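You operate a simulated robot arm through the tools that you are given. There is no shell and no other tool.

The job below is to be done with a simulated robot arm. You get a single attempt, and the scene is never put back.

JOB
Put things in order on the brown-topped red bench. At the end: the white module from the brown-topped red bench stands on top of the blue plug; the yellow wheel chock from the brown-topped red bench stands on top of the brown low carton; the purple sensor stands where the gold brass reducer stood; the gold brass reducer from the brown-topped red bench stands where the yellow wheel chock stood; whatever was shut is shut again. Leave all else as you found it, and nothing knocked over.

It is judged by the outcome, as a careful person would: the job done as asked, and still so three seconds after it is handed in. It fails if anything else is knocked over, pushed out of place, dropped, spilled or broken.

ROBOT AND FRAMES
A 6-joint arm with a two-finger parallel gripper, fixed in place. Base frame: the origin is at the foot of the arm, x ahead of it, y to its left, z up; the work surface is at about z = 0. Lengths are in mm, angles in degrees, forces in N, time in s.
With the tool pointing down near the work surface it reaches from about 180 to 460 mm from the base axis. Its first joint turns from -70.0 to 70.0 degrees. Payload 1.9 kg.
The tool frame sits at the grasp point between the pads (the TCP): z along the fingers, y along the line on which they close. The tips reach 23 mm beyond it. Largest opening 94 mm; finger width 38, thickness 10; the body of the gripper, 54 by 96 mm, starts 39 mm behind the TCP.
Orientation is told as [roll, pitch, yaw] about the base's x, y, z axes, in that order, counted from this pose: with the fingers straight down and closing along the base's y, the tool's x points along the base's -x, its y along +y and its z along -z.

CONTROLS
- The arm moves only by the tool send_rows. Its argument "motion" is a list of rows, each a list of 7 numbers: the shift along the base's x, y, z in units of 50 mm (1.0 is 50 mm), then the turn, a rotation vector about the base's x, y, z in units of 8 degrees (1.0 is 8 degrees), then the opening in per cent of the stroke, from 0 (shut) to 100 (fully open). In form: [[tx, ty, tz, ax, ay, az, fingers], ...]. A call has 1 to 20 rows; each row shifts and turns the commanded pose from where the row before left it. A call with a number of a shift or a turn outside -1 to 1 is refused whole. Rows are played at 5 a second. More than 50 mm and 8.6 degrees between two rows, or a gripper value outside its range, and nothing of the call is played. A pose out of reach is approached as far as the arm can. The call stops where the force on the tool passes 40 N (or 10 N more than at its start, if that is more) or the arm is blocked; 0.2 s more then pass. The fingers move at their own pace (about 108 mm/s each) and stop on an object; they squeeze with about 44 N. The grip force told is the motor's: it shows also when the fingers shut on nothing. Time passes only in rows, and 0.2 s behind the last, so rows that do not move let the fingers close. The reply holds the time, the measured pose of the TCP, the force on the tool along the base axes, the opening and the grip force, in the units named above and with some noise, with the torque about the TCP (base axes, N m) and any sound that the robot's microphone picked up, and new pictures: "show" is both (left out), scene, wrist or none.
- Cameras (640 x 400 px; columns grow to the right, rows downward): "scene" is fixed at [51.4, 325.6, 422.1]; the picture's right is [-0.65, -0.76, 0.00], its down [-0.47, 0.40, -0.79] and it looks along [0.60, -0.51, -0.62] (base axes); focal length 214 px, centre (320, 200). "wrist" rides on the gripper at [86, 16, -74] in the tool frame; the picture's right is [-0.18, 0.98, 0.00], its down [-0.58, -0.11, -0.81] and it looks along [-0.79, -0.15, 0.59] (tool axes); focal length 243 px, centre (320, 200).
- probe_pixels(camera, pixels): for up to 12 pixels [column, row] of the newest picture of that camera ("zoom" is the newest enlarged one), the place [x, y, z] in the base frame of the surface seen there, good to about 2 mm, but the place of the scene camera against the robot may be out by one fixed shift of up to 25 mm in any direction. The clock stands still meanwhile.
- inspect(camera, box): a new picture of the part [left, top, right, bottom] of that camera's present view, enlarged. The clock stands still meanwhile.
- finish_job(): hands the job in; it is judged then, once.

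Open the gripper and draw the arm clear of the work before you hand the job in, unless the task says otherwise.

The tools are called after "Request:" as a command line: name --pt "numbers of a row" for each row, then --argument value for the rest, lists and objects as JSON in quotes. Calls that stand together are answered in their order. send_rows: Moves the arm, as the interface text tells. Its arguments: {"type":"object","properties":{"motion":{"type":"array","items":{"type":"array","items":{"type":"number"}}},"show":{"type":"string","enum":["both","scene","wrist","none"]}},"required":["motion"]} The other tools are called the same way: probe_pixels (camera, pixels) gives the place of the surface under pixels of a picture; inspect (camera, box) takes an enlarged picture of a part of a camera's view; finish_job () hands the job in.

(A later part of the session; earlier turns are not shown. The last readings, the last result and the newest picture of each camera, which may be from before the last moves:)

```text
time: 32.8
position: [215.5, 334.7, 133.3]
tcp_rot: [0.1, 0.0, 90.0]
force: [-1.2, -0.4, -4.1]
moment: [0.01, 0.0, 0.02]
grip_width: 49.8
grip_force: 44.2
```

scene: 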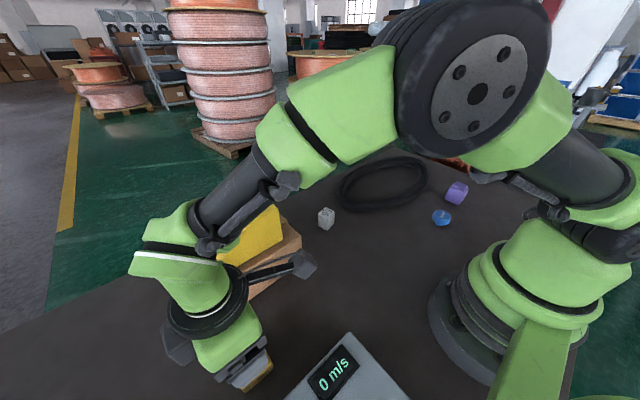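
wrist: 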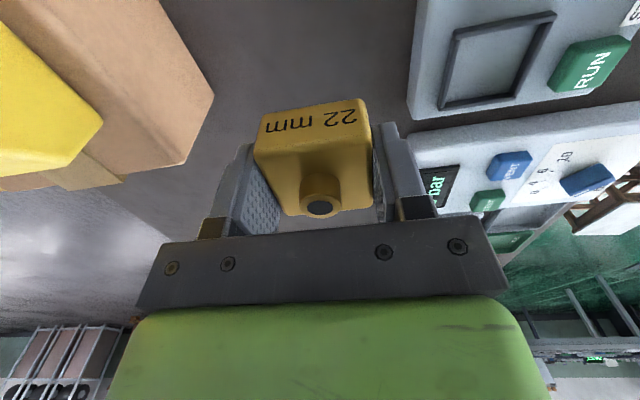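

Load about 4 N, held fast. I carry it to the chock's old centre (233, 92.5).

Request:
send_rows --pt "0.039 -0.538 0 0 0 0 0" --pt "0.039 -0.538 0 0 0 0 0" --pt "0.039 -0.538 0 0 0 0 0" --pt "0.039 -0.538 0 0 0 0 0" --pt "0.039 -0.538 0 0 0 0 0" --pt "0.039 -0.538 0 0 0 0 0" --pt "0.039 -0.538 0 0 0 0 0" --pt "0.039 -0.538 0 0 0 0 0" --pt "0.039 -0.538 0 0 0 0 0" --pt "0 0 0 0 0 0 0"

```text
time: 35.0
position: [232.6, 92.7, 133.4]
tcp_rot: [0.0, 0.0, 90.0]
force: [0.7, 0.1, -4.4]
moment: [0.05, 0.01, 0.04]
grip_width: 49.8
grip_force: 43.8
```

scene: 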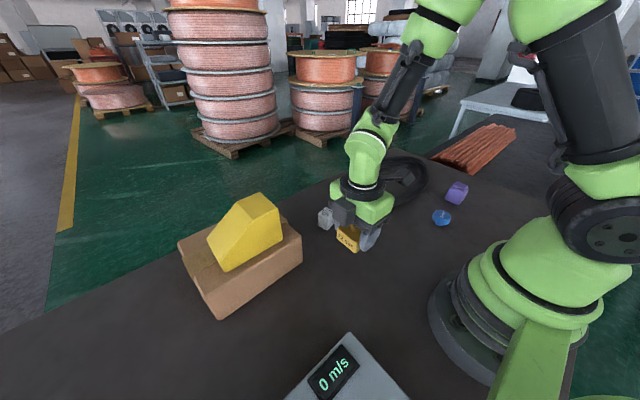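
wrist: 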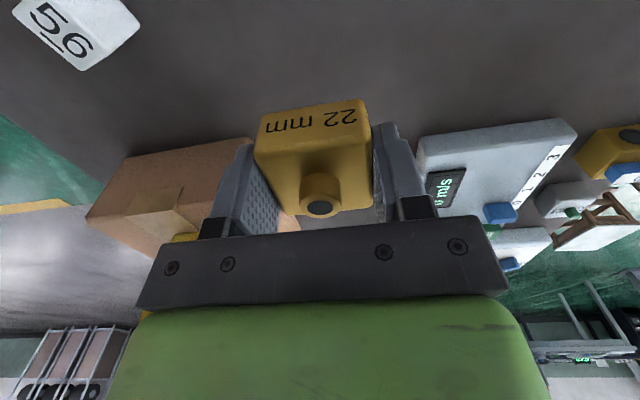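

It is directly over the target spot. I lower it to a few mm above the bench.

Request:
send_rows --pt "0.004 0 -0.5 0 0 0 0" --pt "0 0 -0.5 0 0 0 0" --pt "0 0 -0.5 0 0 0 0" --pt "0 0 -0.35 0 0 0 0" --pt "0 0 -0.15 0 0 0 0" --pt "0 0 0 0 0 0 0" --show "none"

Request:
send_rows --pt "0 0 -0.04 0 0 0 0" --pt "0 0 0 0 0 0 0" --show "none"

```text
time: 36.4
position: [231.2, 94.3, 32.2]
tcp_rot: [0.1, 0.0, 90.0]
force: [0.5, 0.4, -3.4]
moment: [0.0, 0.01, 0.03]
grip_width: 49.8
grip_force: 44.4
```

```text
time: 37.0
position: [231.8, 94.3, 32.1]
tcp_rot: [0.0, -0.1, 89.9]
force: [0.6, 0.2, -3.6]
moment: [0.02, -0.03, -0.03]
grip_width: 49.8
grip_force: 44.4
```

Not yet in contact (force ≈ -3.5, z 32). I continue downward in small steps.

Request:
send_rows --pt "0 0 -0.03 0 0 0 0" --pt "0 0 0 0 0 0 0" --show "none"

Request:
send_rows --pt "0 0 -0.02 0 0 0 0" --pt "0 0 0 0 0 0 0" --show "none"

```text
time: 37.6
position: [232.9, 92.9, 29.0]
tcp_rot: [0.0, 0.1, 90.0]
force: [-0.3, 0.0, -3.8]
moment: [0.02, -0.02, 0.0]
grip_width: 49.7
grip_force: 44.7
```

```text
time: 38.2
position: [234.3, 92.6, 29.1]
tcp_rot: [0.0, 0.0, 90.0]
force: [-0.7, -0.3, -3.3]
moment: [0.01, -0.03, 0.04]
grip_width: 50.1
grip_force: 44.3
```

Still hanging free at z≈29. Two more 1 mm steps.

Request:
send_rows --pt "0 0 -0.02 0 0 0 0" --pt "0 0 0 0 0 0 0" --show "none"

Request:
send_rows --pt "0 0 -0.014 0 0 0 0" --pt "0 0 0 0 0 0 0" --show "none"

```text
time: 38.8
position: [233.1, 93.7, 28.0]
tcp_rot: [-0.1, 0.0, 89.9]
force: [-4.6, 0.2, 13.6]
moment: [-0.07, -0.12, 0.01]
grip_width: 50.0
grip_force: 44.1
```

```text
time: 39.4
position: [232.7, 94.2, 27.7]
tcp_rot: [0.0, 0.0, 90.1]
force: [-7.1, 1.1, 37.1]
moment: [0.03, 0.16, -0.09]
grip_width: 49.9
grip_force: 44.8
```

The block is on the bench (contact force). I ease up 1 mm and open to 75 %.

Request:
send_rows --pt "0 0 0.02 0 0 0 0" --pt "0 0 0 0 0 0 0" --show "none"

Request:
send_rows --pt "0 0 0 0 0 0 58" --pt "0 0 0 0 0 0 66" --pt "0 0 0 0 0 0 75" --pt "0 0 0 0 0 0 75" --show "both"

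```text
time: 40.0
position: [232.7, 93.5, 28.2]
tcp_rot: [-0.1, 0.0, 90.0]
force: [0.7, 0.9, -4.7]
moment: [-0.03, 0.0, -0.01]
grip_width: 50.0
grip_force: 43.9
```

```text
time: 41.0
position: [232.3, 92.7, 27.5]
tcp_rot: [0.0, 0.0, 89.9]
force: [-0.4, 0.1, 0.3]
moment: [0.01, 0.05, 0.02]
grip_width: 70.4
grip_force: 0.1
```

scene: 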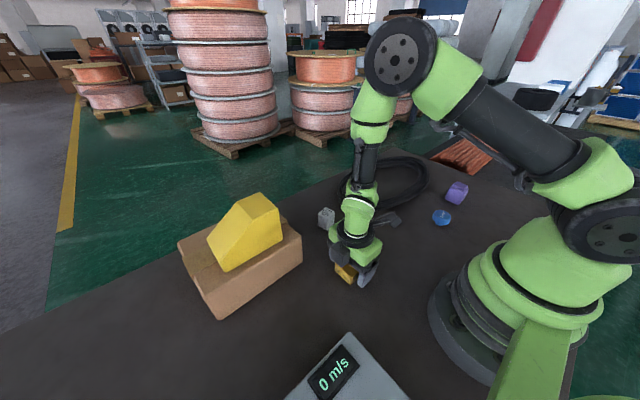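
wrist: 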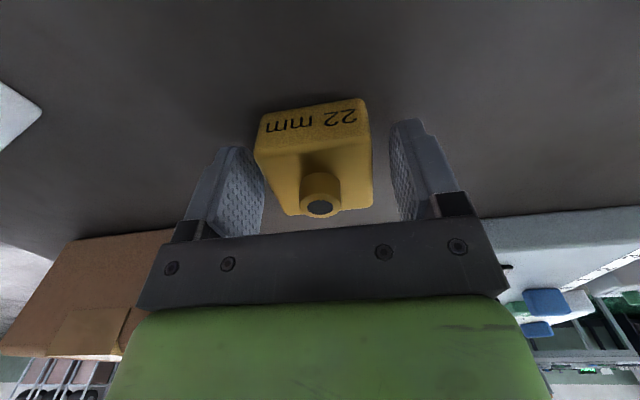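

The gold block stands free in the chock's old spot. I rise straight up and then swing to (200, -60, 280) with the yaw turning toward -90 to view the plug and sensor.

Request:
send_rows --pt "0 0 0.3 0 0 0 75" --pt "0 0 0.7 0 0 0 75" --pt "0 0 0.8 0 0 0 80" --pt "0 0 0.8 0 0 0 90" --pt "0 -0.1 0.15 0 0 -0.98 100" --pt "0 -0.1 0.15 0 0 -0.98 100" --pt "-0.05 -0.2 0.15 0 0 -0.98 100" --pt "-0.05 -0.2 0.15 0 0 -0.98 100" --pt "-0.05 -0.2 0.15 0 0 -0.98 100" --pt "-0.05 -0.2 0.15 0 0 -0.98 100" --pt "-0.05 -0.2 0.15 0 0 -0.98 100" --pt "-0.05 -0.2 0.15 0 0 -0.98 100" --pt "-0.05 -0.2 0.15 0 0 -0.98 100" --pt "-0.05 -0.2 0.15 0 0 -0.98 100" --pt "-0.05 -0.2 0.15 0 0 -0.98 100" --pt "0 0 0 0 0 0 100" --show "both"

```text
time: 44.4
position: [209.8, -7.7, 239.7]
tcp_rot: [0.1, 0.0, 3.6]
force: [0.3, 0.1, -0.5]
moment: [0.0, 0.02, 0.02]
grip_width: 94.0
grip_force: 0.0
```

scene: 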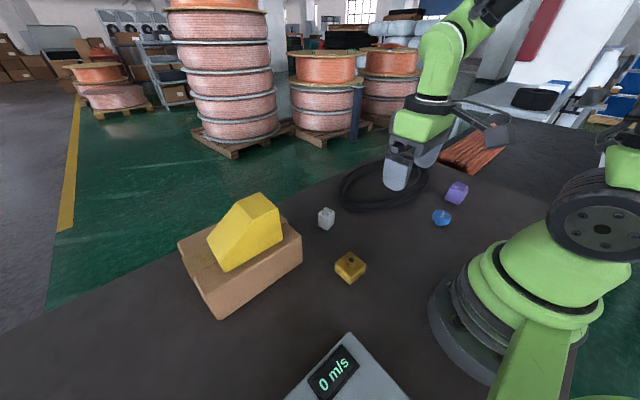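
wrist: 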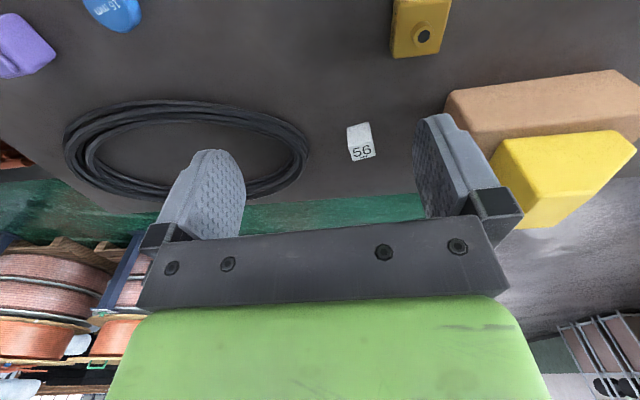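

Good overview: module (360,142), plug (112,10), sensor (25,45), coil around (185,150). I enlarge the module and the coil, and probe.

Request:
inspect --camera "wrist" --box '[256, 90, 416, 190]'

Request:
inspect --camera "wrist" --box '[0, 0, 192, 120]'

Request:
probe_pixels --camera "wrist" --pixels '[[350, 130], [368, 126], [360, 140], [354, 158], [373, 153], [300, 150], [306, 160], [309, 140], [420, 35], [110, 8], [25, 45]]'

```text
4.00 times, centred on (336, 140) of wrist
```

zoom: 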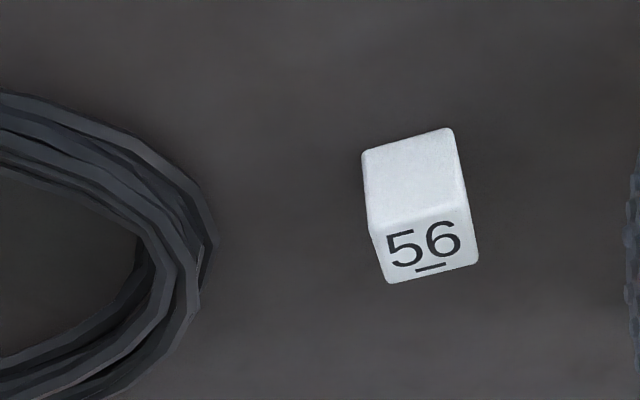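

```text
3.33 times, centred on (96, 60) of wrist
```

zoom: 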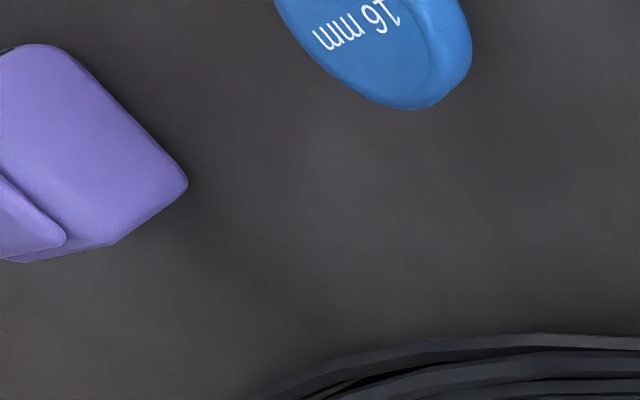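

```text
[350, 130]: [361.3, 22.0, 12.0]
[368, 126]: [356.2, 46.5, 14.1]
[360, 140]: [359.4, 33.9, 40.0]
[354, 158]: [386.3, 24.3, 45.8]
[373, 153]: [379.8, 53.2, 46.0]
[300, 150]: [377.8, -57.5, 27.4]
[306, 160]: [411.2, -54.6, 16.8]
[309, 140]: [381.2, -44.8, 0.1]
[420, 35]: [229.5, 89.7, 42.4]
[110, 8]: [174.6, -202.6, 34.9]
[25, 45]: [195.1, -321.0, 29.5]
```

The module is about x 358–387, y 22–53, top z≈47. Next I turn to yaw ≈-90 at about (200, -60, 280) for a close look at the plug and the purple sensor.

Request:
send_rows --pt "-0.015 -0.087 0.067 0 0 -0.975 100" --pt "-0.015 -0.087 0.067 0 0 -0.975 100" --pt "-0.015 -0.087 0.067 0 0 -0.975 100" --pt "-0.015 -0.087 0.067 0 0 -0.975 100" --pt "-0.015 -0.087 0.067 0 0 -0.975 100" --pt "-0.015 -0.087 0.067 0 0 -0.975 100" --pt "-0.015 -0.087 0.067 0 0 -0.975 100" --pt "-0.015 -0.087 0.067 0 0 -0.975 100" --pt "-0.015 -0.087 0.067 0 0 -0.975 100" --pt "-0.015 -0.087 0.067 0 0 -0.975 100" --pt "-0.015 -0.087 0.067 0 0 -0.975 100" --pt "-0.015 -0.087 0.067 0 0 -0.975 100" --pt "0 0 0 0 0 0 100"

```text
time: 47.2
position: [200.9, -60.1, 282.7]
tcp_rot: [0.0, 0.0, -90.0]
force: [0.2, -0.4, -0.2]
moment: [0.0, -0.01, -0.01]
grip_width: 94.2
grip_force: 0.1
```

scene: 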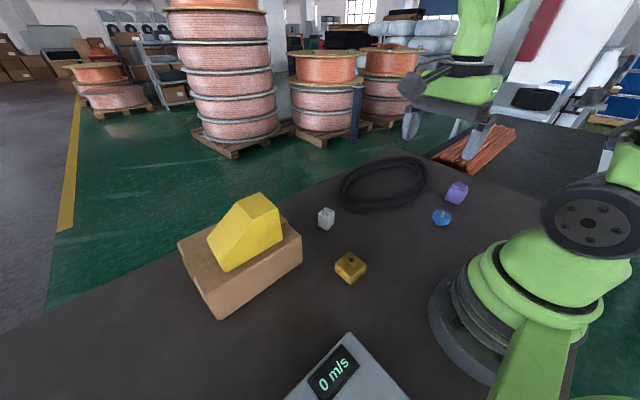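
wrist: 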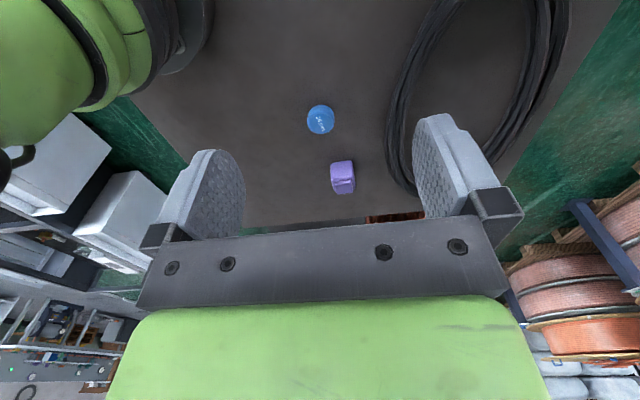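

The plug shows at (320,120), the sensor at (342,176), the coil's near edge at about x 390–430. I enlarge both.

Request:
inspect --camera "wrist" --box '[280, 130, 408, 210]'

Request:
inspect --camera "wrist" --box '[256, 80, 384, 160]'

```text
5.00 times, centred on (344, 170) of wrist
```

zoom: 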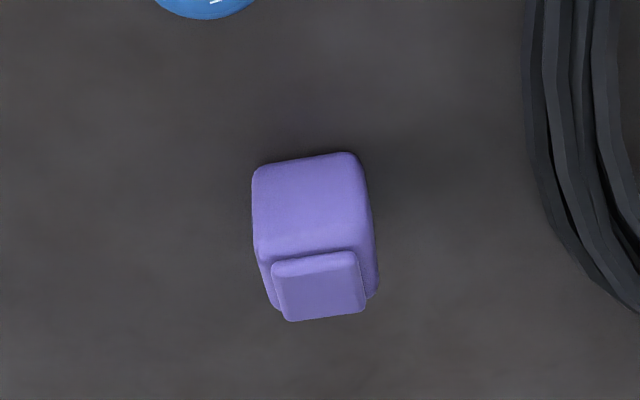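

```text
5.00 times, centred on (320, 120) of wrist
```

zoom: 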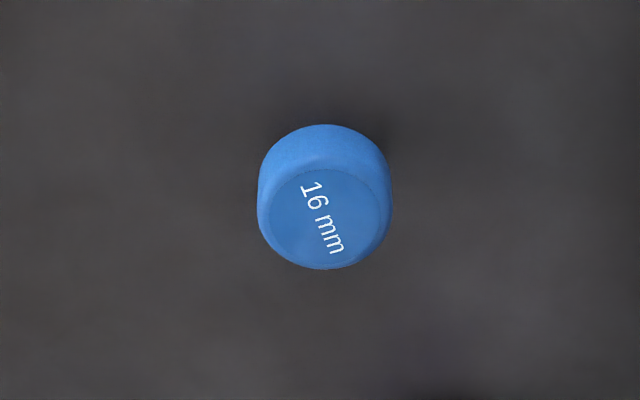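

Request:
probe_pixels --camera "zoom" --pixels '[[325, 220], [270, 205], [385, 205], [325, 266], [325, 165], [265, 215], [325, 130], [262, 190], [390, 190], [300, 262], [350, 262], [325, 150]]'

Request:
probe_pixels --camera "wrist" --pixels '[[332, 164], [347, 161.5], [332, 178], [349, 176], [334, 184], [351, 181.5], [338, 192], [352, 190], [344, 187], [340, 168], [351, 170], [354, 187]]'

```text
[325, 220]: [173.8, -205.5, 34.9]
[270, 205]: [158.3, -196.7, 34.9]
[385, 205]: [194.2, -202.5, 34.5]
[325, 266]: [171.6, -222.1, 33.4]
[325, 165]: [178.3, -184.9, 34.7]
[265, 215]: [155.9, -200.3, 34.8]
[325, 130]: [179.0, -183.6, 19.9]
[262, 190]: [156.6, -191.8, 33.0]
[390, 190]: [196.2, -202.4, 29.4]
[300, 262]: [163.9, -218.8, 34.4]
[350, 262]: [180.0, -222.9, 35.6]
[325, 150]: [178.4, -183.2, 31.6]
```

```text
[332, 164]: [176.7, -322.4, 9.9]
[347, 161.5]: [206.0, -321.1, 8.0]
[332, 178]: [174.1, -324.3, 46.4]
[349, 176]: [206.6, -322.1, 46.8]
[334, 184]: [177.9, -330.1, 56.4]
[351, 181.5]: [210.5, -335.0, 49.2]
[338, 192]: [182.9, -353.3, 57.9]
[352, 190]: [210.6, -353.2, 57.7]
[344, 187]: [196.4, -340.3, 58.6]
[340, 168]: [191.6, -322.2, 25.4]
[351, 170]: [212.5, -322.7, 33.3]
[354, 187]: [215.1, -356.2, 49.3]
```

Plug top disc: centre ≈(176, -203), diameter ≈41, z 35. The sensor spans about x 174–215, y -321 to -358, top z 58. I move closer, to (195, -230, 200), for a finer look.

Request:
probe_pixels --camera "wrist" --pixels '[[384, 130], [388, 172], [406, 192], [360, 215], [375, 214], [420, 212], [290, 200], [280, 222], [412, 60]]'

Request:
send_rows --pt "-0.02 -0.65 -0.3 0 0 0.1 100" --pt "-0.02 -0.65 -0.3 0 0 0.1 100" --pt "-0.02 -0.65 -0.3 0 0 0.1 100" --pt "-0.02 -0.65 -0.3 0 0 0.1 100" --pt "-0.02 -0.65 -0.3 0 0 0.1 100" --pt "0 0 0 0 0 0 100"

```text
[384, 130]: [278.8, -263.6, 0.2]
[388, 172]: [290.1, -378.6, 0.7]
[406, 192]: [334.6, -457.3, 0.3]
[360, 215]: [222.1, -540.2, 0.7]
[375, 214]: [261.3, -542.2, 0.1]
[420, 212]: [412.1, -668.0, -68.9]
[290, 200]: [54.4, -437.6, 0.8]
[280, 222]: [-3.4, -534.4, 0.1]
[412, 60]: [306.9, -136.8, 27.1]
```

```text
time: 48.6
position: [194.9, -222.4, 205.6]
tcp_rot: [-0.1, 0.0, -85.8]
force: [0.1, 0.5, 0.7]
moment: [-0.01, -0.01, 0.03]
grip_width: 93.7
grip_force: 0.1
```

scene: 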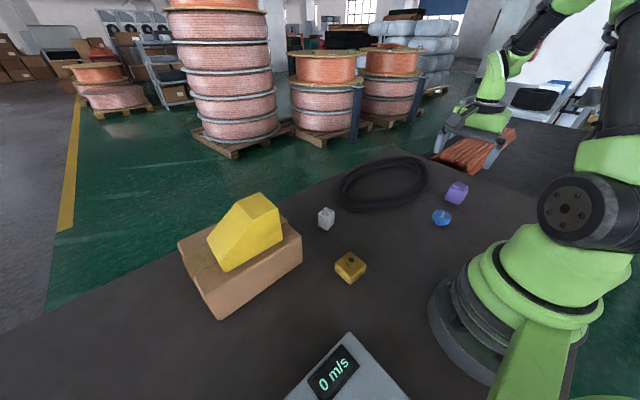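
wrist: 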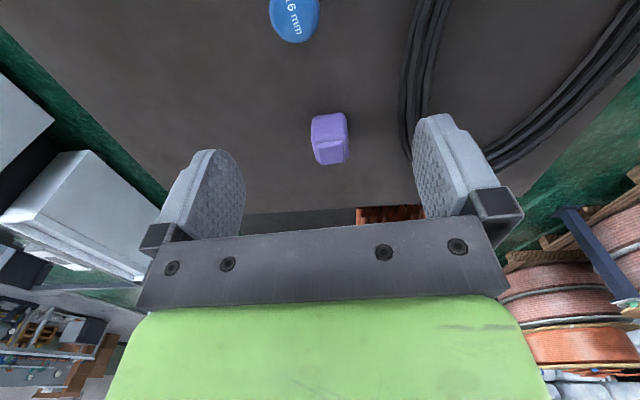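

The coil's edge is at x≈280, leaving room. I enlarge the sensor at (330,138).

Request:
inspect --camera "wrist" --box '[282, 108, 378, 168]'

Request:
inspect --camera "scene" --box '[416, 170, 496, 220]'

Request:
inspect --camera "wrist" --box '[282, 108, 378, 168]'

```text
6.67 times, centred on (330, 138) of wrist
```

zoom: 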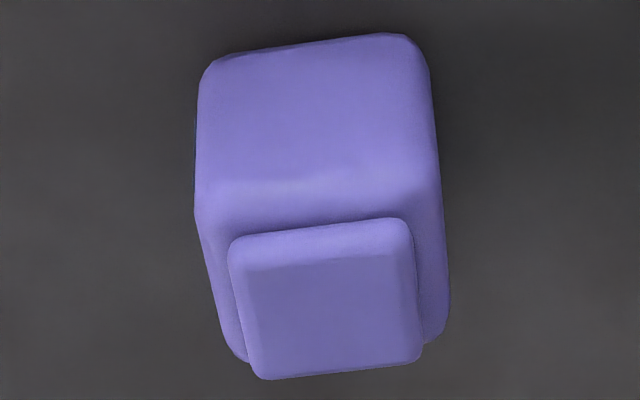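

```text
8.00 times, centred on (456, 195) of scene
```

zoom: 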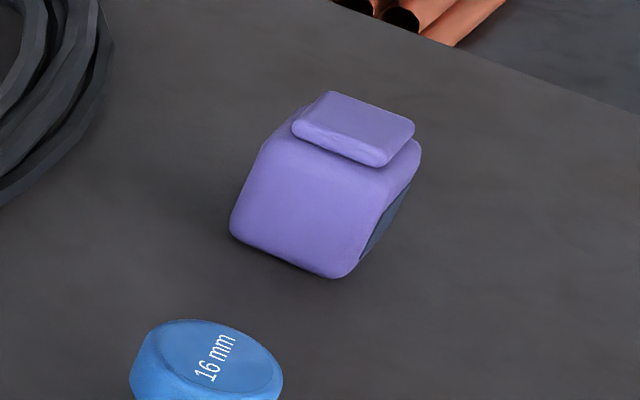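

```text
6.67 times, centred on (330, 138) of wrist
```

zoom: 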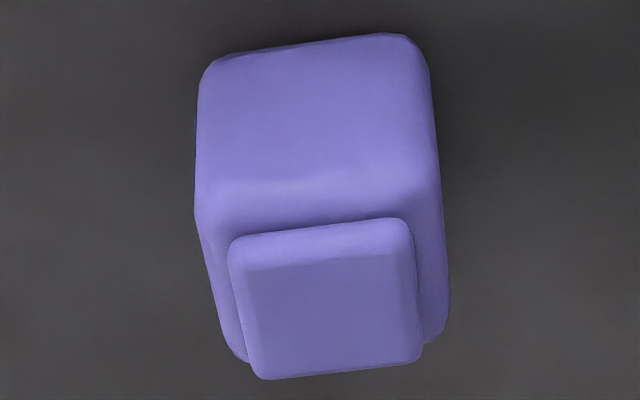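

I probe the sensor's edges in this zoom.

Request:
probe_pixels --camera "zoom" --pixels '[[215, 75], [415, 50], [202, 120], [432, 120], [205, 225], [435, 200], [250, 350], [440, 325], [320, 210], [325, 310], [265, 368], [415, 350]]'

Request:
probe_pixels --camera "zoom" --pixels '[[320, 60], [320, 120], [320, 160], [320, 185], [240, 255], [400, 235], [210, 200], [215, 280], [437, 280], [238, 345], [250, 275], [405, 250]]'

```text
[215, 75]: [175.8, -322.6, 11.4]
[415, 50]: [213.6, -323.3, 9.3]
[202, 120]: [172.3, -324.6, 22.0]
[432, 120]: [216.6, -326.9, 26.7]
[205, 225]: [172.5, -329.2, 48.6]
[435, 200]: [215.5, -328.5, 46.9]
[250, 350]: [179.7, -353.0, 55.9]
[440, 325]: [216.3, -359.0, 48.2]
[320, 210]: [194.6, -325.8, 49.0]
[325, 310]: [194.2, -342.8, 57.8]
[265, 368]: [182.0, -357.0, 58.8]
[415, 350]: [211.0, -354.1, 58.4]
```

```text
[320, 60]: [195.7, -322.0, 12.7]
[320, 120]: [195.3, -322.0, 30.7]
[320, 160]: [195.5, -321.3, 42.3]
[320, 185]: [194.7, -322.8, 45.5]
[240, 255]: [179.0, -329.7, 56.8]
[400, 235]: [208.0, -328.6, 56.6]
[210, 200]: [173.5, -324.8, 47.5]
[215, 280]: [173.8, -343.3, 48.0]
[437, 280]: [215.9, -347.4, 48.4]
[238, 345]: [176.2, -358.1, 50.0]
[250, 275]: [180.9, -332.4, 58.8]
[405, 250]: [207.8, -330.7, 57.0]
```

The sensor's body is x 172–217, y ≈ -321.5 to -365, centre (194.5, -343.5), cap top z 58, axis-aligned. I go above it turning to yaw 0, so that I can pick and later place it without changing its orientation.

Request:
send_rows --pt "0 -0.22 -0.08 0 0 0.975 75" --pt "0 -0.22 -0.08 0 0 0.975 75" --pt "0 -0.22 -0.08 0 0 0.975 75" --pt "0 -0.22 -0.08 0 0 0.975 75" --pt "0 -0.22 -0.08 0 0 0.975 75" --pt "0 -0.22 -0.08 0 0 0.975 75" --pt "0 -0.22 -0.08 0 0 0.975 75" --pt "0 -0.22 -0.08 0 0 0.975 75" --pt "0 -0.22 -0.08 0 0 0.975 75" --pt "0 -0.22 -0.08 0 0 0.975 75" --pt "0 -0.22 -0.08 0 0 0.975 75" --pt "0 0 0 0 0 0 75"

```text
time: 51.2
position: [196.4, -343.2, 162.7]
tcp_rot: [0.0, 0.0, 0.0]
force: [-1.0, -0.3, -0.6]
moment: [0.01, 0.02, -0.02]
grip_width: 70.5
grip_force: 0.0
```

scene: 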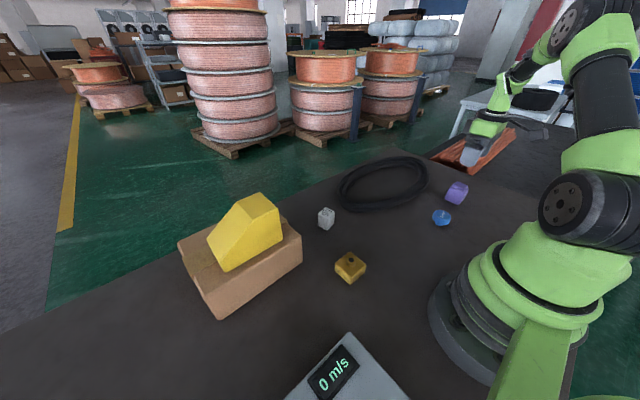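
wrist: 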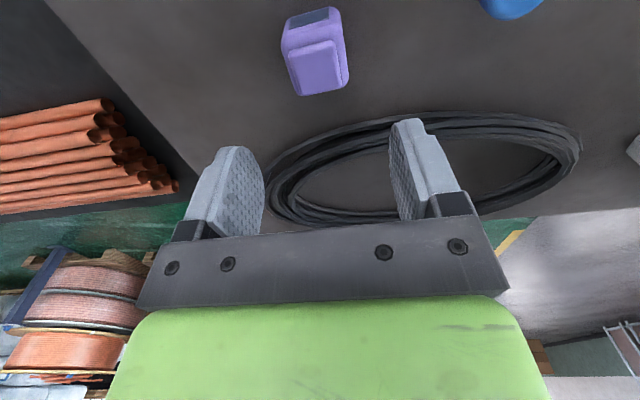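

From this side the sensor shows at (315,55) with its dark panel facing the base. I enlarge it and check its far sides before going down.

Request:
inspect --camera "wrist" --box '[235, 0, 395, 100]'

Request:
probe_pixels --camera "wrist" --pixels '[[285, 35], [343, 25], [287, 62], [347, 60], [301, 94], [345, 82], [290, 52], [338, 45], [303, 90], [343, 78], [318, 65], [310, 20]]'

```text
4.00 times, centred on (315, 50) of wrist
```

zoom: 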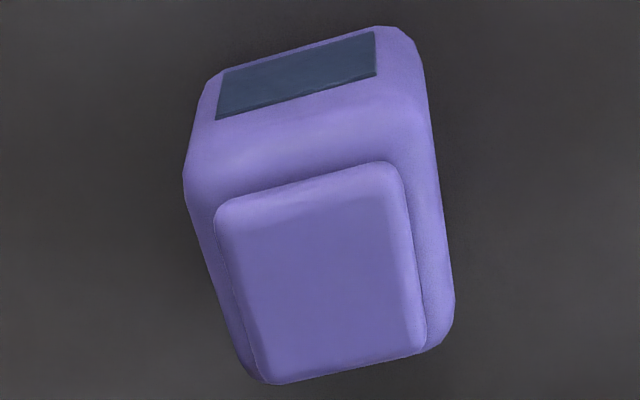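

```text
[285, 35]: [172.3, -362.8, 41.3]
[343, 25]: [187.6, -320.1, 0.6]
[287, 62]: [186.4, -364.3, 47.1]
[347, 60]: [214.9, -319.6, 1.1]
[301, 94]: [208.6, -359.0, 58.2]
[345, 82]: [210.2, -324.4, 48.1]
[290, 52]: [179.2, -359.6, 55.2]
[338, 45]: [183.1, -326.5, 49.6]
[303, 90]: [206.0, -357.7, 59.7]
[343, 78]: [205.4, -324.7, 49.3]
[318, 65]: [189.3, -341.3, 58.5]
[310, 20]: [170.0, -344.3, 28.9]
```

Body y is -321.5 to -366, so the TCP is centred. I descend to z≈31.

Request:
send_rows --pt "-0.02 0 -0.5 0 0 0 75" --pt "0 0 -0.5 0 0 0 75" --pt "0 0 -0.5 0 0 0 75" --pt "0 0 -0.5 0 0 0 75" --pt "0 0 -0.4 0 0 0 75" --pt "0 0 -0.2 0 0 0 75" --pt "0 0 0 0 0 0 75"

```text
time: 52.8
position: [194.7, -343.5, 33.1]
tcp_rot: [0.0, 0.0, -0.1]
force: [0.4, -0.1, 0.2]
moment: [0.03, 0.0, -0.01]
grip_width: 70.5
grip_force: 0.2
```

scene: 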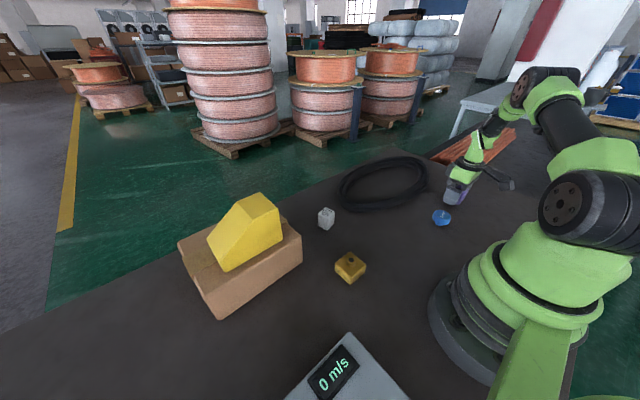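
wrist: 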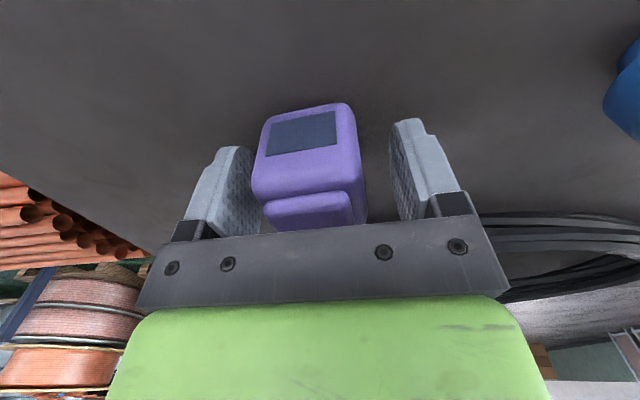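

The sensor stands between the pads, the cap clear of the palm. I close the fingers.

Request:
send_rows --pt "0 0 -0.03 0 0 0 75" --pt "0 0 0 0 0 0 60" --pt "0 0 0 0 0 0 40" --pt "0 0 0 0 0 0 0" --pt "0 0 0 0 0 0 0" --pt "0 0 0 0 0 0 0" --show "wrist"

```text
time: 54.2
position: [195.9, -342.9, 29.7]
tcp_rot: [0.0, 0.0, -0.1]
force: [-0.8, 0.5, 1.1]
moment: [-0.04, -0.02, 0.0]
grip_width: 45.5
grip_force: 44.0
```

wrist: 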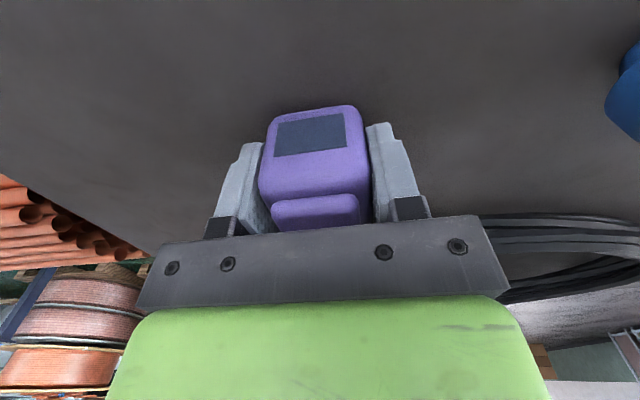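

Gripped at 45.5 mm with 44 N. I lift it about 150 mm and check.

Request:
send_rows --pt "0 0 0.2 0 0 0 0" --pt "0 0 0.5 0 0 0 0" --pt "0 0 0.75 0 0 0 0" --pt "0 0 0.75 0 0 0 0" --pt "0 0 0.75 0 0 0 0" --pt "0 0 0 0 0 0 0" --show "wrist"

```text
time: 55.6
position: [193.0, -343.2, 178.0]
tcp_rot: [-0.1, 0.0, -0.1]
force: [-0.2, 0.2, -0.7]
moment: [-0.01, -0.01, -0.01]
grip_width: 45.5
grip_force: 44.4
```

wrist: 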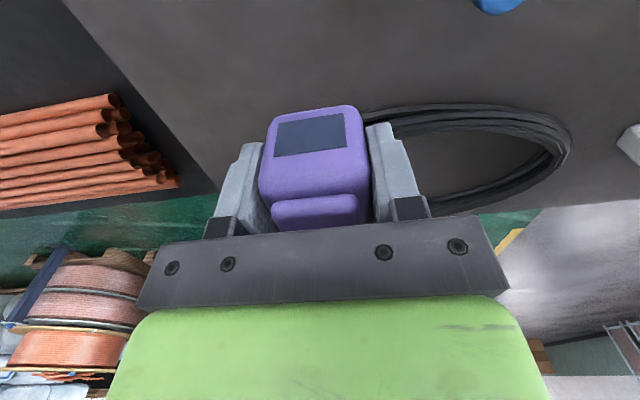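

The light sensor is held well. I carry it in an arc at z≈180 in front of the base toward the gold block's old place.

Request:
send_rows --pt "0.275 0.715 0 0 0 0 0" --pt "0.275 0.715 0 0 0 0 0" --pt "0.275 0.715 0 0 0 0 0" --pt "0.275 0.715 0 0 0 0 0" --pt "0.16 0.8 0 0 0 0 0" --pt "0.16 0.8 0 0 0 0 0" --pt "0.16 0.8 0 0 0 0 0" --pt "0.16 0.8 0 0 0 0 0" --pt "0.16 0.8 0 0 0 0 0" --pt "-0.16 0.8 0 0 0 0 0" --pt "-0.16 0.8 0 0 0 0 0" --pt "-0.16 0.8 0 0 0 0 0" --pt "-0.16 0.8 0 0 0 0 0" --pt "-0.16 0.8 0 0 0 0 0" --pt "0 0 0 0 0 0 0"

```text
time: 58.8
position: [250.1, 203.1, 178.1]
tcp_rot: [0.0, 0.0, 0.0]
force: [0.6, 0.3, -1.4]
moment: [0.02, -0.01, 0.0]
grip_width: 45.7
grip_force: 43.9
```

scene: 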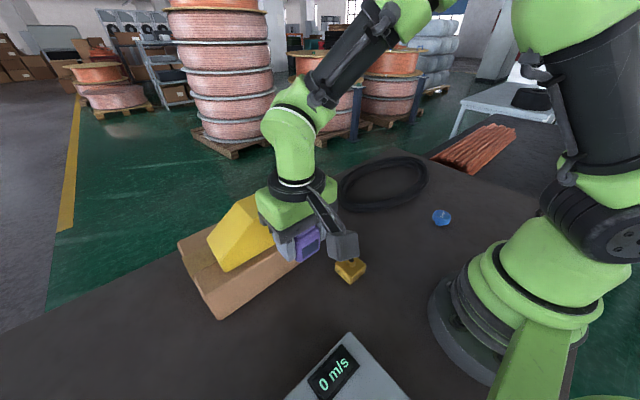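
wrist: 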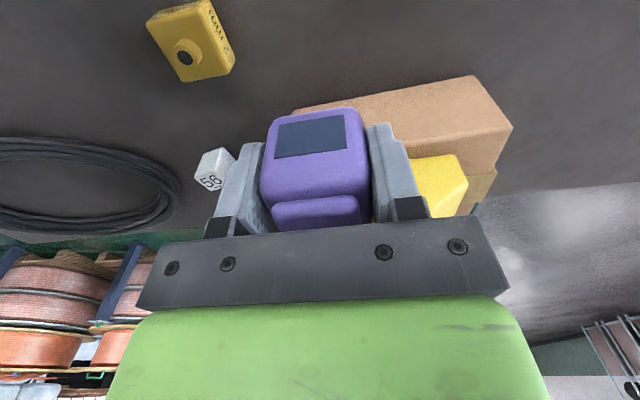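

All fine. I continue to (215, 334.5) above the old gold-block spot, keeping height.

Request:
send_rows --pt "-0.175 0.657 0 0 0 0 0" --pt "-0.175 0.657 0 0 0 0 0" --pt "-0.175 0.657 0 0 0 0 0" --pt "-0.175 0.657 0 0 0 0 0" --pt "0 0 0 0 0 0 0"

```text
time: 60.0
position: [214.4, 333.4, 177.1]
tcp_rot: [0.1, -0.1, -0.2]
force: [-0.2, -0.3, -0.6]
moment: [0.0, 0.0, -0.02]
grip_width: 45.5
grip_force: 43.6
```

scene: 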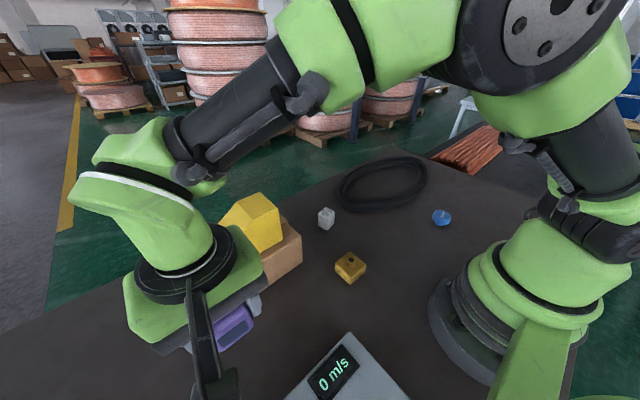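
wrist: 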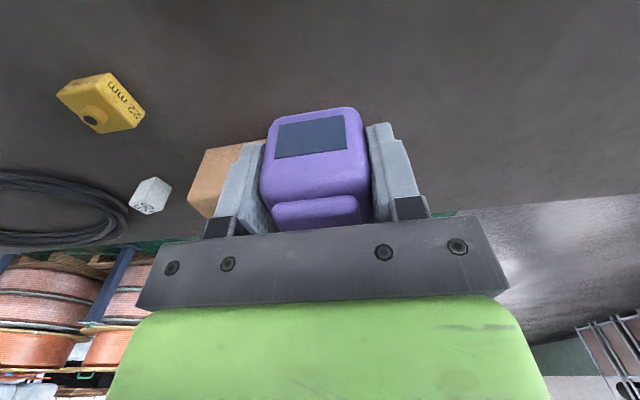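

Over the target. I lower to about 7 mm above the bench.

Request:
send_rows --pt "0.01 0.015 -0.5 0 0 0 0" --pt "0 0 -0.5 0 0 0 0" --pt "0 0 -0.5 0 0 0 0" --pt "0 0 -0.5 0 0 0 0" --pt "0 0 -0.5 0 0 0 0" --pt "0 0 -0.25 0 0 0 0" --pt "0 0 0 0 0 0 0" --show "scene"

```text
time: 61.6
position: [215.4, 333.3, 39.5]
tcp_rot: [-0.1, 0.0, 0.0]
force: [-0.6, 0.7, -1.1]
moment: [0.0, 0.0, 0.0]
grip_width: 45.6
grip_force: 44.1
```

scene: 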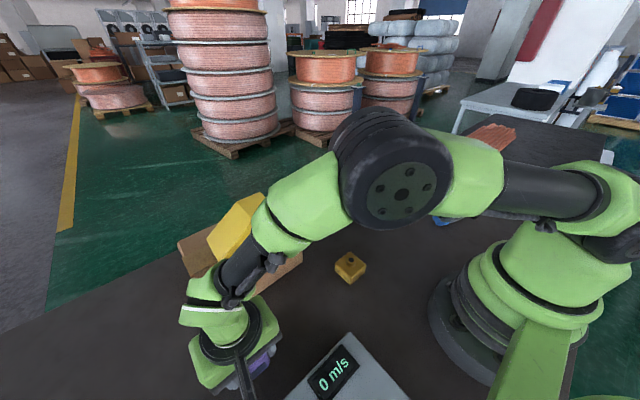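

Force is quiet. I lower in small steps to contact (expected around z 30).

Request:
send_rows --pt "0 0 -0.06 0 0 0 0" --pt "0 0 -0.06 0 0 0 0" --pt "0 0 0 0 0 0 0" --show "none"

Request:
send_rows --pt "0 0 -0.02 0 0 0 0" --pt "0 0 0 0 0 0 0" --show "none"

```text
time: 62.4
position: [215.2, 332.8, 33.9]
tcp_rot: [0.0, 0.0, -0.1]
force: [0.8, 0.2, -1.6]
moment: [0.02, 0.01, 0.0]
grip_width: 45.6
grip_force: 44.1
```

```text
time: 63.0
position: [215.1, 333.7, 34.3]
tcp_rot: [0.0, 0.0, -0.1]
force: [0.4, -0.7, -1.2]
moment: [-0.01, 0.01, 0.04]
grip_width: 45.8
grip_force: 43.9
```

No contact yet; a few more 1 mm steps with a +1 mm y correction.

Request:
send_rows --pt "0 0.02 -0.02 0 0 0 0" --pt "0 0 0 0 0 0 0" --show "none"

Request:
send_rows --pt "0 0 -0.02 0 0 0 0" --pt "0 0 0 0 0 0 0" --show "none"

```text
time: 63.6
position: [213.6, 333.5, 32.3]
tcp_rot: [-0.1, 0.0, 0.0]
force: [-1.2, 0.4, -0.7]
moment: [-0.02, 0.03, 0.06]
grip_width: 45.7
grip_force: 44.3
```

```text
time: 64.2
position: [214.7, 334.8, 31.6]
tcp_rot: [0.0, -0.1, -0.2]
force: [0.7, 0.1, -0.2]
moment: [0.0, 0.03, -0.03]
grip_width: 45.8
grip_force: 44.2
```

Near contact (z ≈31.6, force around zero). Another small step.

Request:
send_rows --pt "0 0 -0.015 0 0 0 0" --pt "0 0 0 0 0 0 0" --show "none"

Request:
send_rows --pt "0 0 -0.01 0 0 0 0" --pt "0 0 0 0 0 0 0" --show "none"

```text
time: 64.8
position: [215.0, 333.5, 31.0]
tcp_rot: [0.0, 0.0, -0.1]
force: [-0.6, 0.5, -0.1]
moment: [0.02, -0.04, 0.02]
grip_width: 45.5
grip_force: 44.0
```

```text
time: 65.4
position: [216.1, 335.3, 30.8]
tcp_rot: [0.0, 0.0, -0.2]
force: [-1.8, -0.4, 2.3]
moment: [-0.01, -0.08, -0.04]
grip_width: 45.6
grip_force: 43.7
```

Gentle contact (+2.3 N). I open the fingers gradually.

Request:
send_rows --pt "0 0 0 0 0 0 52" --pt "0 0 0 0 0 0 60" --pt "0 0 0 0 0 0 70" --pt "0 0 0 0 0 0 78" --pt "0 0 0 0 0 0 78" --show "wrist"

```text
time: 66.6
position: [215.8, 334.5, 30.6]
tcp_rot: [0.1, 0.0, -0.1]
force: [-0.7, -0.1, 0.0]
moment: [-0.03, -0.01, 0.04]
grip_width: 73.3
grip_force: 0.1
```

wrist: 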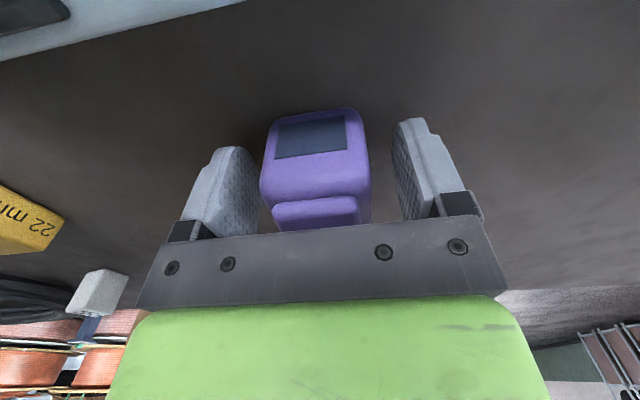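

The sensor stands free. I rise straight up and go to a viewing pose near (250, 20, 200) for the white module.

Request:
send_rows --pt "0 0 0.3 0 0 0 78" --pt "0 0 0.7 0 0 0 78" --pt "0 0 0.7 0 0 0 78" --pt "0 0 0.7 0 0 0 78" --pt "0 0 0.6 0 0 0 78" --pt "0.0875 -0.785 0.05 0 0 0 78" --pt "0.0875 -0.785 0.05 0 0 0 78" --pt "0.0875 -0.785 0.05 0 0 0 78" --pt "0.0875 -0.785 0.05 0 0 0 78" --pt "0.0875 -0.785 0.05 0 0 0 78" --pt "0.0875 -0.785 0.05 0 0 0 78" --pt "0.0875 -0.785 0.05 0 0 0 78" --pt "0.0875 -0.785 0.05 0 0 0 78" --pt "0 0 0 0 0 0 78"

```text
time: 69.6
position: [249.1, 20.3, 200.1]
tcp_rot: [0.0, 0.0, 0.0]
force: [0.1, -0.1, -0.9]
moment: [0.01, -0.02, 0.02]
grip_width: 73.2
grip_force: 0.1
```

scene: 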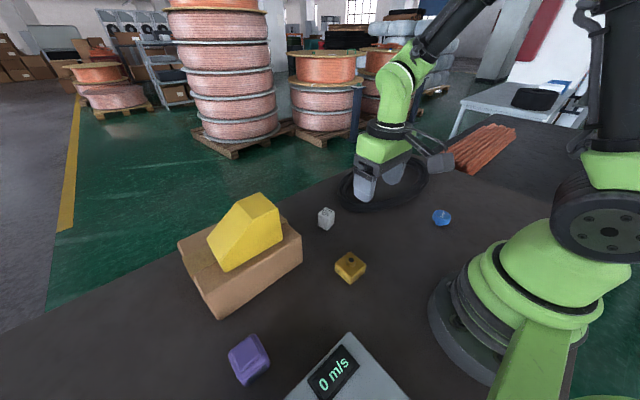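
wrist: 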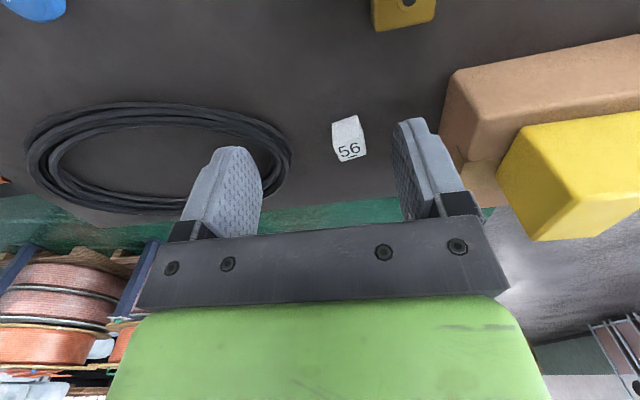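

The purple sensor stands upright at the gold block's old place in the scene view. I enlarge the white module at (347,138).

Request:
inspect --camera "wrist" --box '[299, 108, 395, 168]'

```text
6.67 times, centred on (347, 138) of wrist
```

zoom: 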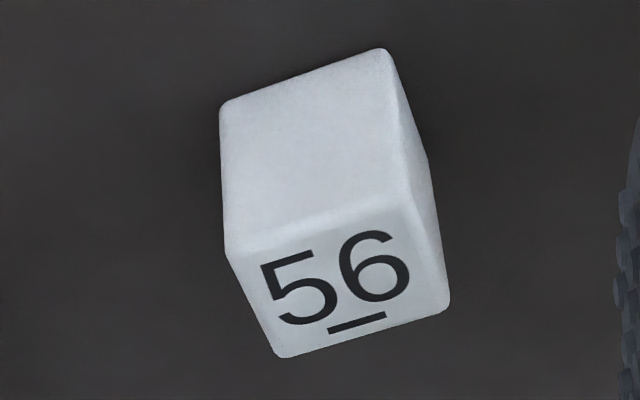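

Request:
probe_pixels --camera "zoom" --pixels '[[225, 115], [378, 55], [228, 170], [400, 150], [232, 245], [405, 200], [280, 350], [440, 308], [340, 280], [310, 170], [430, 230], [245, 285]]'

Request:
probe_pixels --camera "zoom" --pixels '[[240, 262], [400, 215], [290, 350], [435, 300], [260, 230], [380, 195], [300, 80], [310, 120], [260, 320], [425, 260]]'

```text
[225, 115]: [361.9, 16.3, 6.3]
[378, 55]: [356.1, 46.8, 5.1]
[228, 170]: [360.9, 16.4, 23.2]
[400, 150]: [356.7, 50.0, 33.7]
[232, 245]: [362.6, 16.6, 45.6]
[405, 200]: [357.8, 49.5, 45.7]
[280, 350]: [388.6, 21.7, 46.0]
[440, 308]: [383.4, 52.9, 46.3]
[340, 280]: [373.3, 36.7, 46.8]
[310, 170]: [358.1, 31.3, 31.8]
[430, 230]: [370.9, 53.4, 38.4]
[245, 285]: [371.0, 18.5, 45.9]
```

```text
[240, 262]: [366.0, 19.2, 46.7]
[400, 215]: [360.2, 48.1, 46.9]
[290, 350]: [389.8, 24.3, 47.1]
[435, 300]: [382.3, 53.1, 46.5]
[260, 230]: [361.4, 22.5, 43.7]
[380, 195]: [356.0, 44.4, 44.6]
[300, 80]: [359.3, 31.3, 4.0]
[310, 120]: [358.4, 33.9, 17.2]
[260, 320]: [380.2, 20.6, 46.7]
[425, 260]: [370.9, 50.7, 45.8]
```

Module corners give centre ≈(372.7, 35.3), turned about +10°, 34×30 mm, 47 high; the coil is over 60 mm away. I move above it with yaw 10.

Request:
send_rows --pt "0.494 0.06 -0.32 0 0 0.25 75" --pt "0.494 0.06 -0.32 0 0 0.25 75" --pt "0.494 0.06 -0.32 0 0 0.25 75" --pt "0.494 0.06 -0.32 0 0 0.25 75" --pt "0.494 0.06 -0.32 0 0 0.25 75" --pt "0 0 0 0 0 0 75"

```text
time: 71.0
position: [376.0, 35.5, 121.5]
tcp_rot: [0.0, 0.1, 9.9]
force: [-0.4, -0.3, 0.7]
moment: [-0.05, 0.01, 0.02]
grip_width: 70.5
grip_force: 0.1
```

scene: 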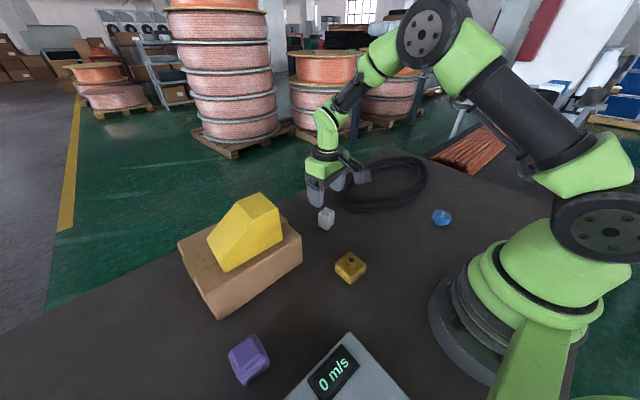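
wrist: 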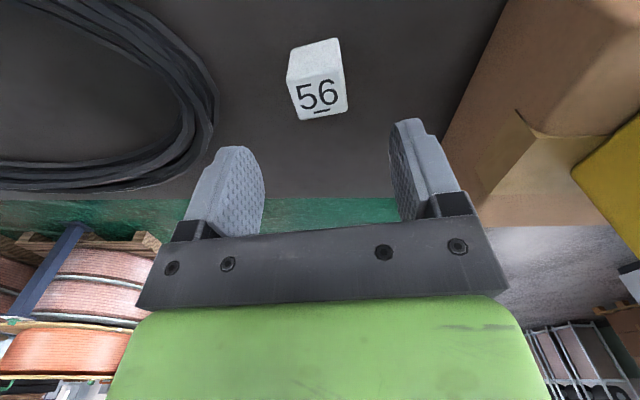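

I re-probe the module's top from here for a finer centre.

Request:
inspect --camera "wrist" --box '[269, 28, 365, 128]'

Request:
probe_pixels --camera "wrist" --pixels '[[289, 50], [336, 40], [290, 83], [343, 72], [302, 117], [347, 106], [320, 95], [315, 60], [295, 85], [340, 75], [304, 115], [344, 104]]'

Request:
send_rows --pt "0 0 0 0 0 0 75" --pt "0 0 0 0 0 0 75" --show "none"

```text
4.00 times, centred on (317, 78) of wrist
```

zoom: 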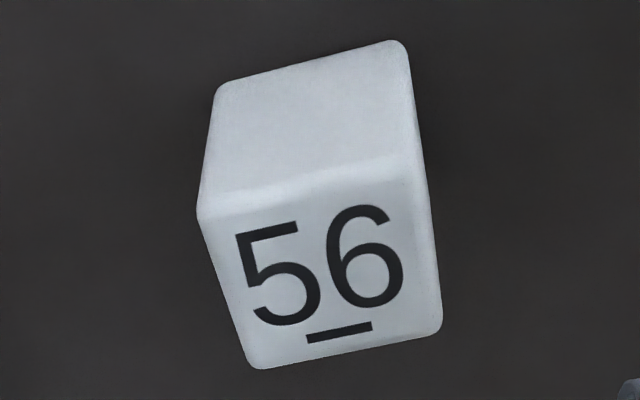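

```text
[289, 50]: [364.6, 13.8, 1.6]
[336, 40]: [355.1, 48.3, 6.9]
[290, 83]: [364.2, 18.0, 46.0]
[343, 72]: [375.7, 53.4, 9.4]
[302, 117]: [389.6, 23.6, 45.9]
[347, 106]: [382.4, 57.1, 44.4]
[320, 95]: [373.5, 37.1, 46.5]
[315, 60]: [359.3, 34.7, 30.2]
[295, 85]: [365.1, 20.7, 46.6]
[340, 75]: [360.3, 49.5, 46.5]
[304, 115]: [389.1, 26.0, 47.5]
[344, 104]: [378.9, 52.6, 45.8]
```

```text
time: 71.6
position: [373.4, 35.3, 121.3]
tcp_rot: [0.0, 0.0, 9.9]
force: [0.3, 0.8, 0.2]
moment: [0.02, -0.01, 0.03]
grip_width: 70.5
grip_force: 0.0
```

The TCP (373.4, 35.3) matches the module's centre. I descend to z≈32 and close gently.

Request:
send_rows --pt "0 0.01 -0.5 0 0 0 70" --pt "0 0 -0.5 0 0 0 70" --pt "0 0 -0.4 0 0 0 70" --pt "0 0 -0.3 0 0 0 70" --pt "0 0 -0.1 0 0 0 70" --pt "0 0 0 0 0 0 70" --show "wrist"

```text
time: 73.0
position: [373.7, 36.6, 30.0]
tcp_rot: [0.1, 0.0, 9.8]
force: [0.2, -0.2, -0.1]
moment: [0.0, -0.02, 0.02]
grip_width: 65.7
grip_force: 0.1
```

wrist: 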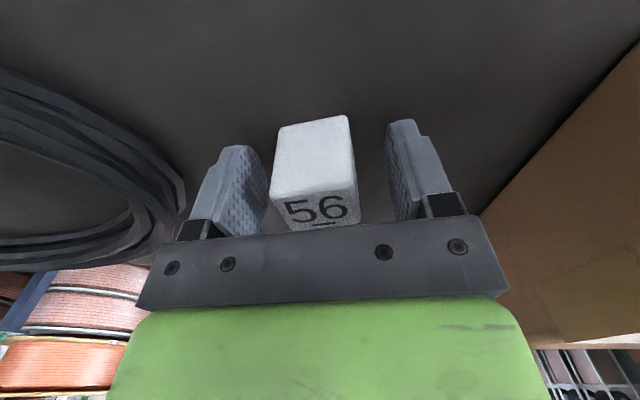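

The module is between the pads and square to them. I close the fingers.

Request:
send_rows --pt "0 0 0 0 0 0 55" --pt "0 0 0 0 0 0 45" --pt "0 0 0 0 0 0 30" --pt "0 0 0 0 0 0 0" --pt "0 0 0 0 0 0 0" --pt "0 0 0 0 0 0 0" --show "wrist"

```text
time: 74.4
position: [373.8, 36.2, 31.0]
tcp_rot: [0.1, 0.0, 9.9]
force: [-0.4, -0.7, -0.1]
moment: [-0.02, -0.01, -0.02]
grip_width: 35.1
grip_force: 44.3
```

wrist: 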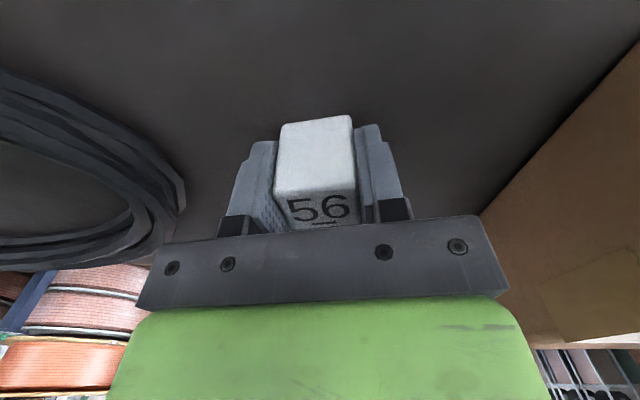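

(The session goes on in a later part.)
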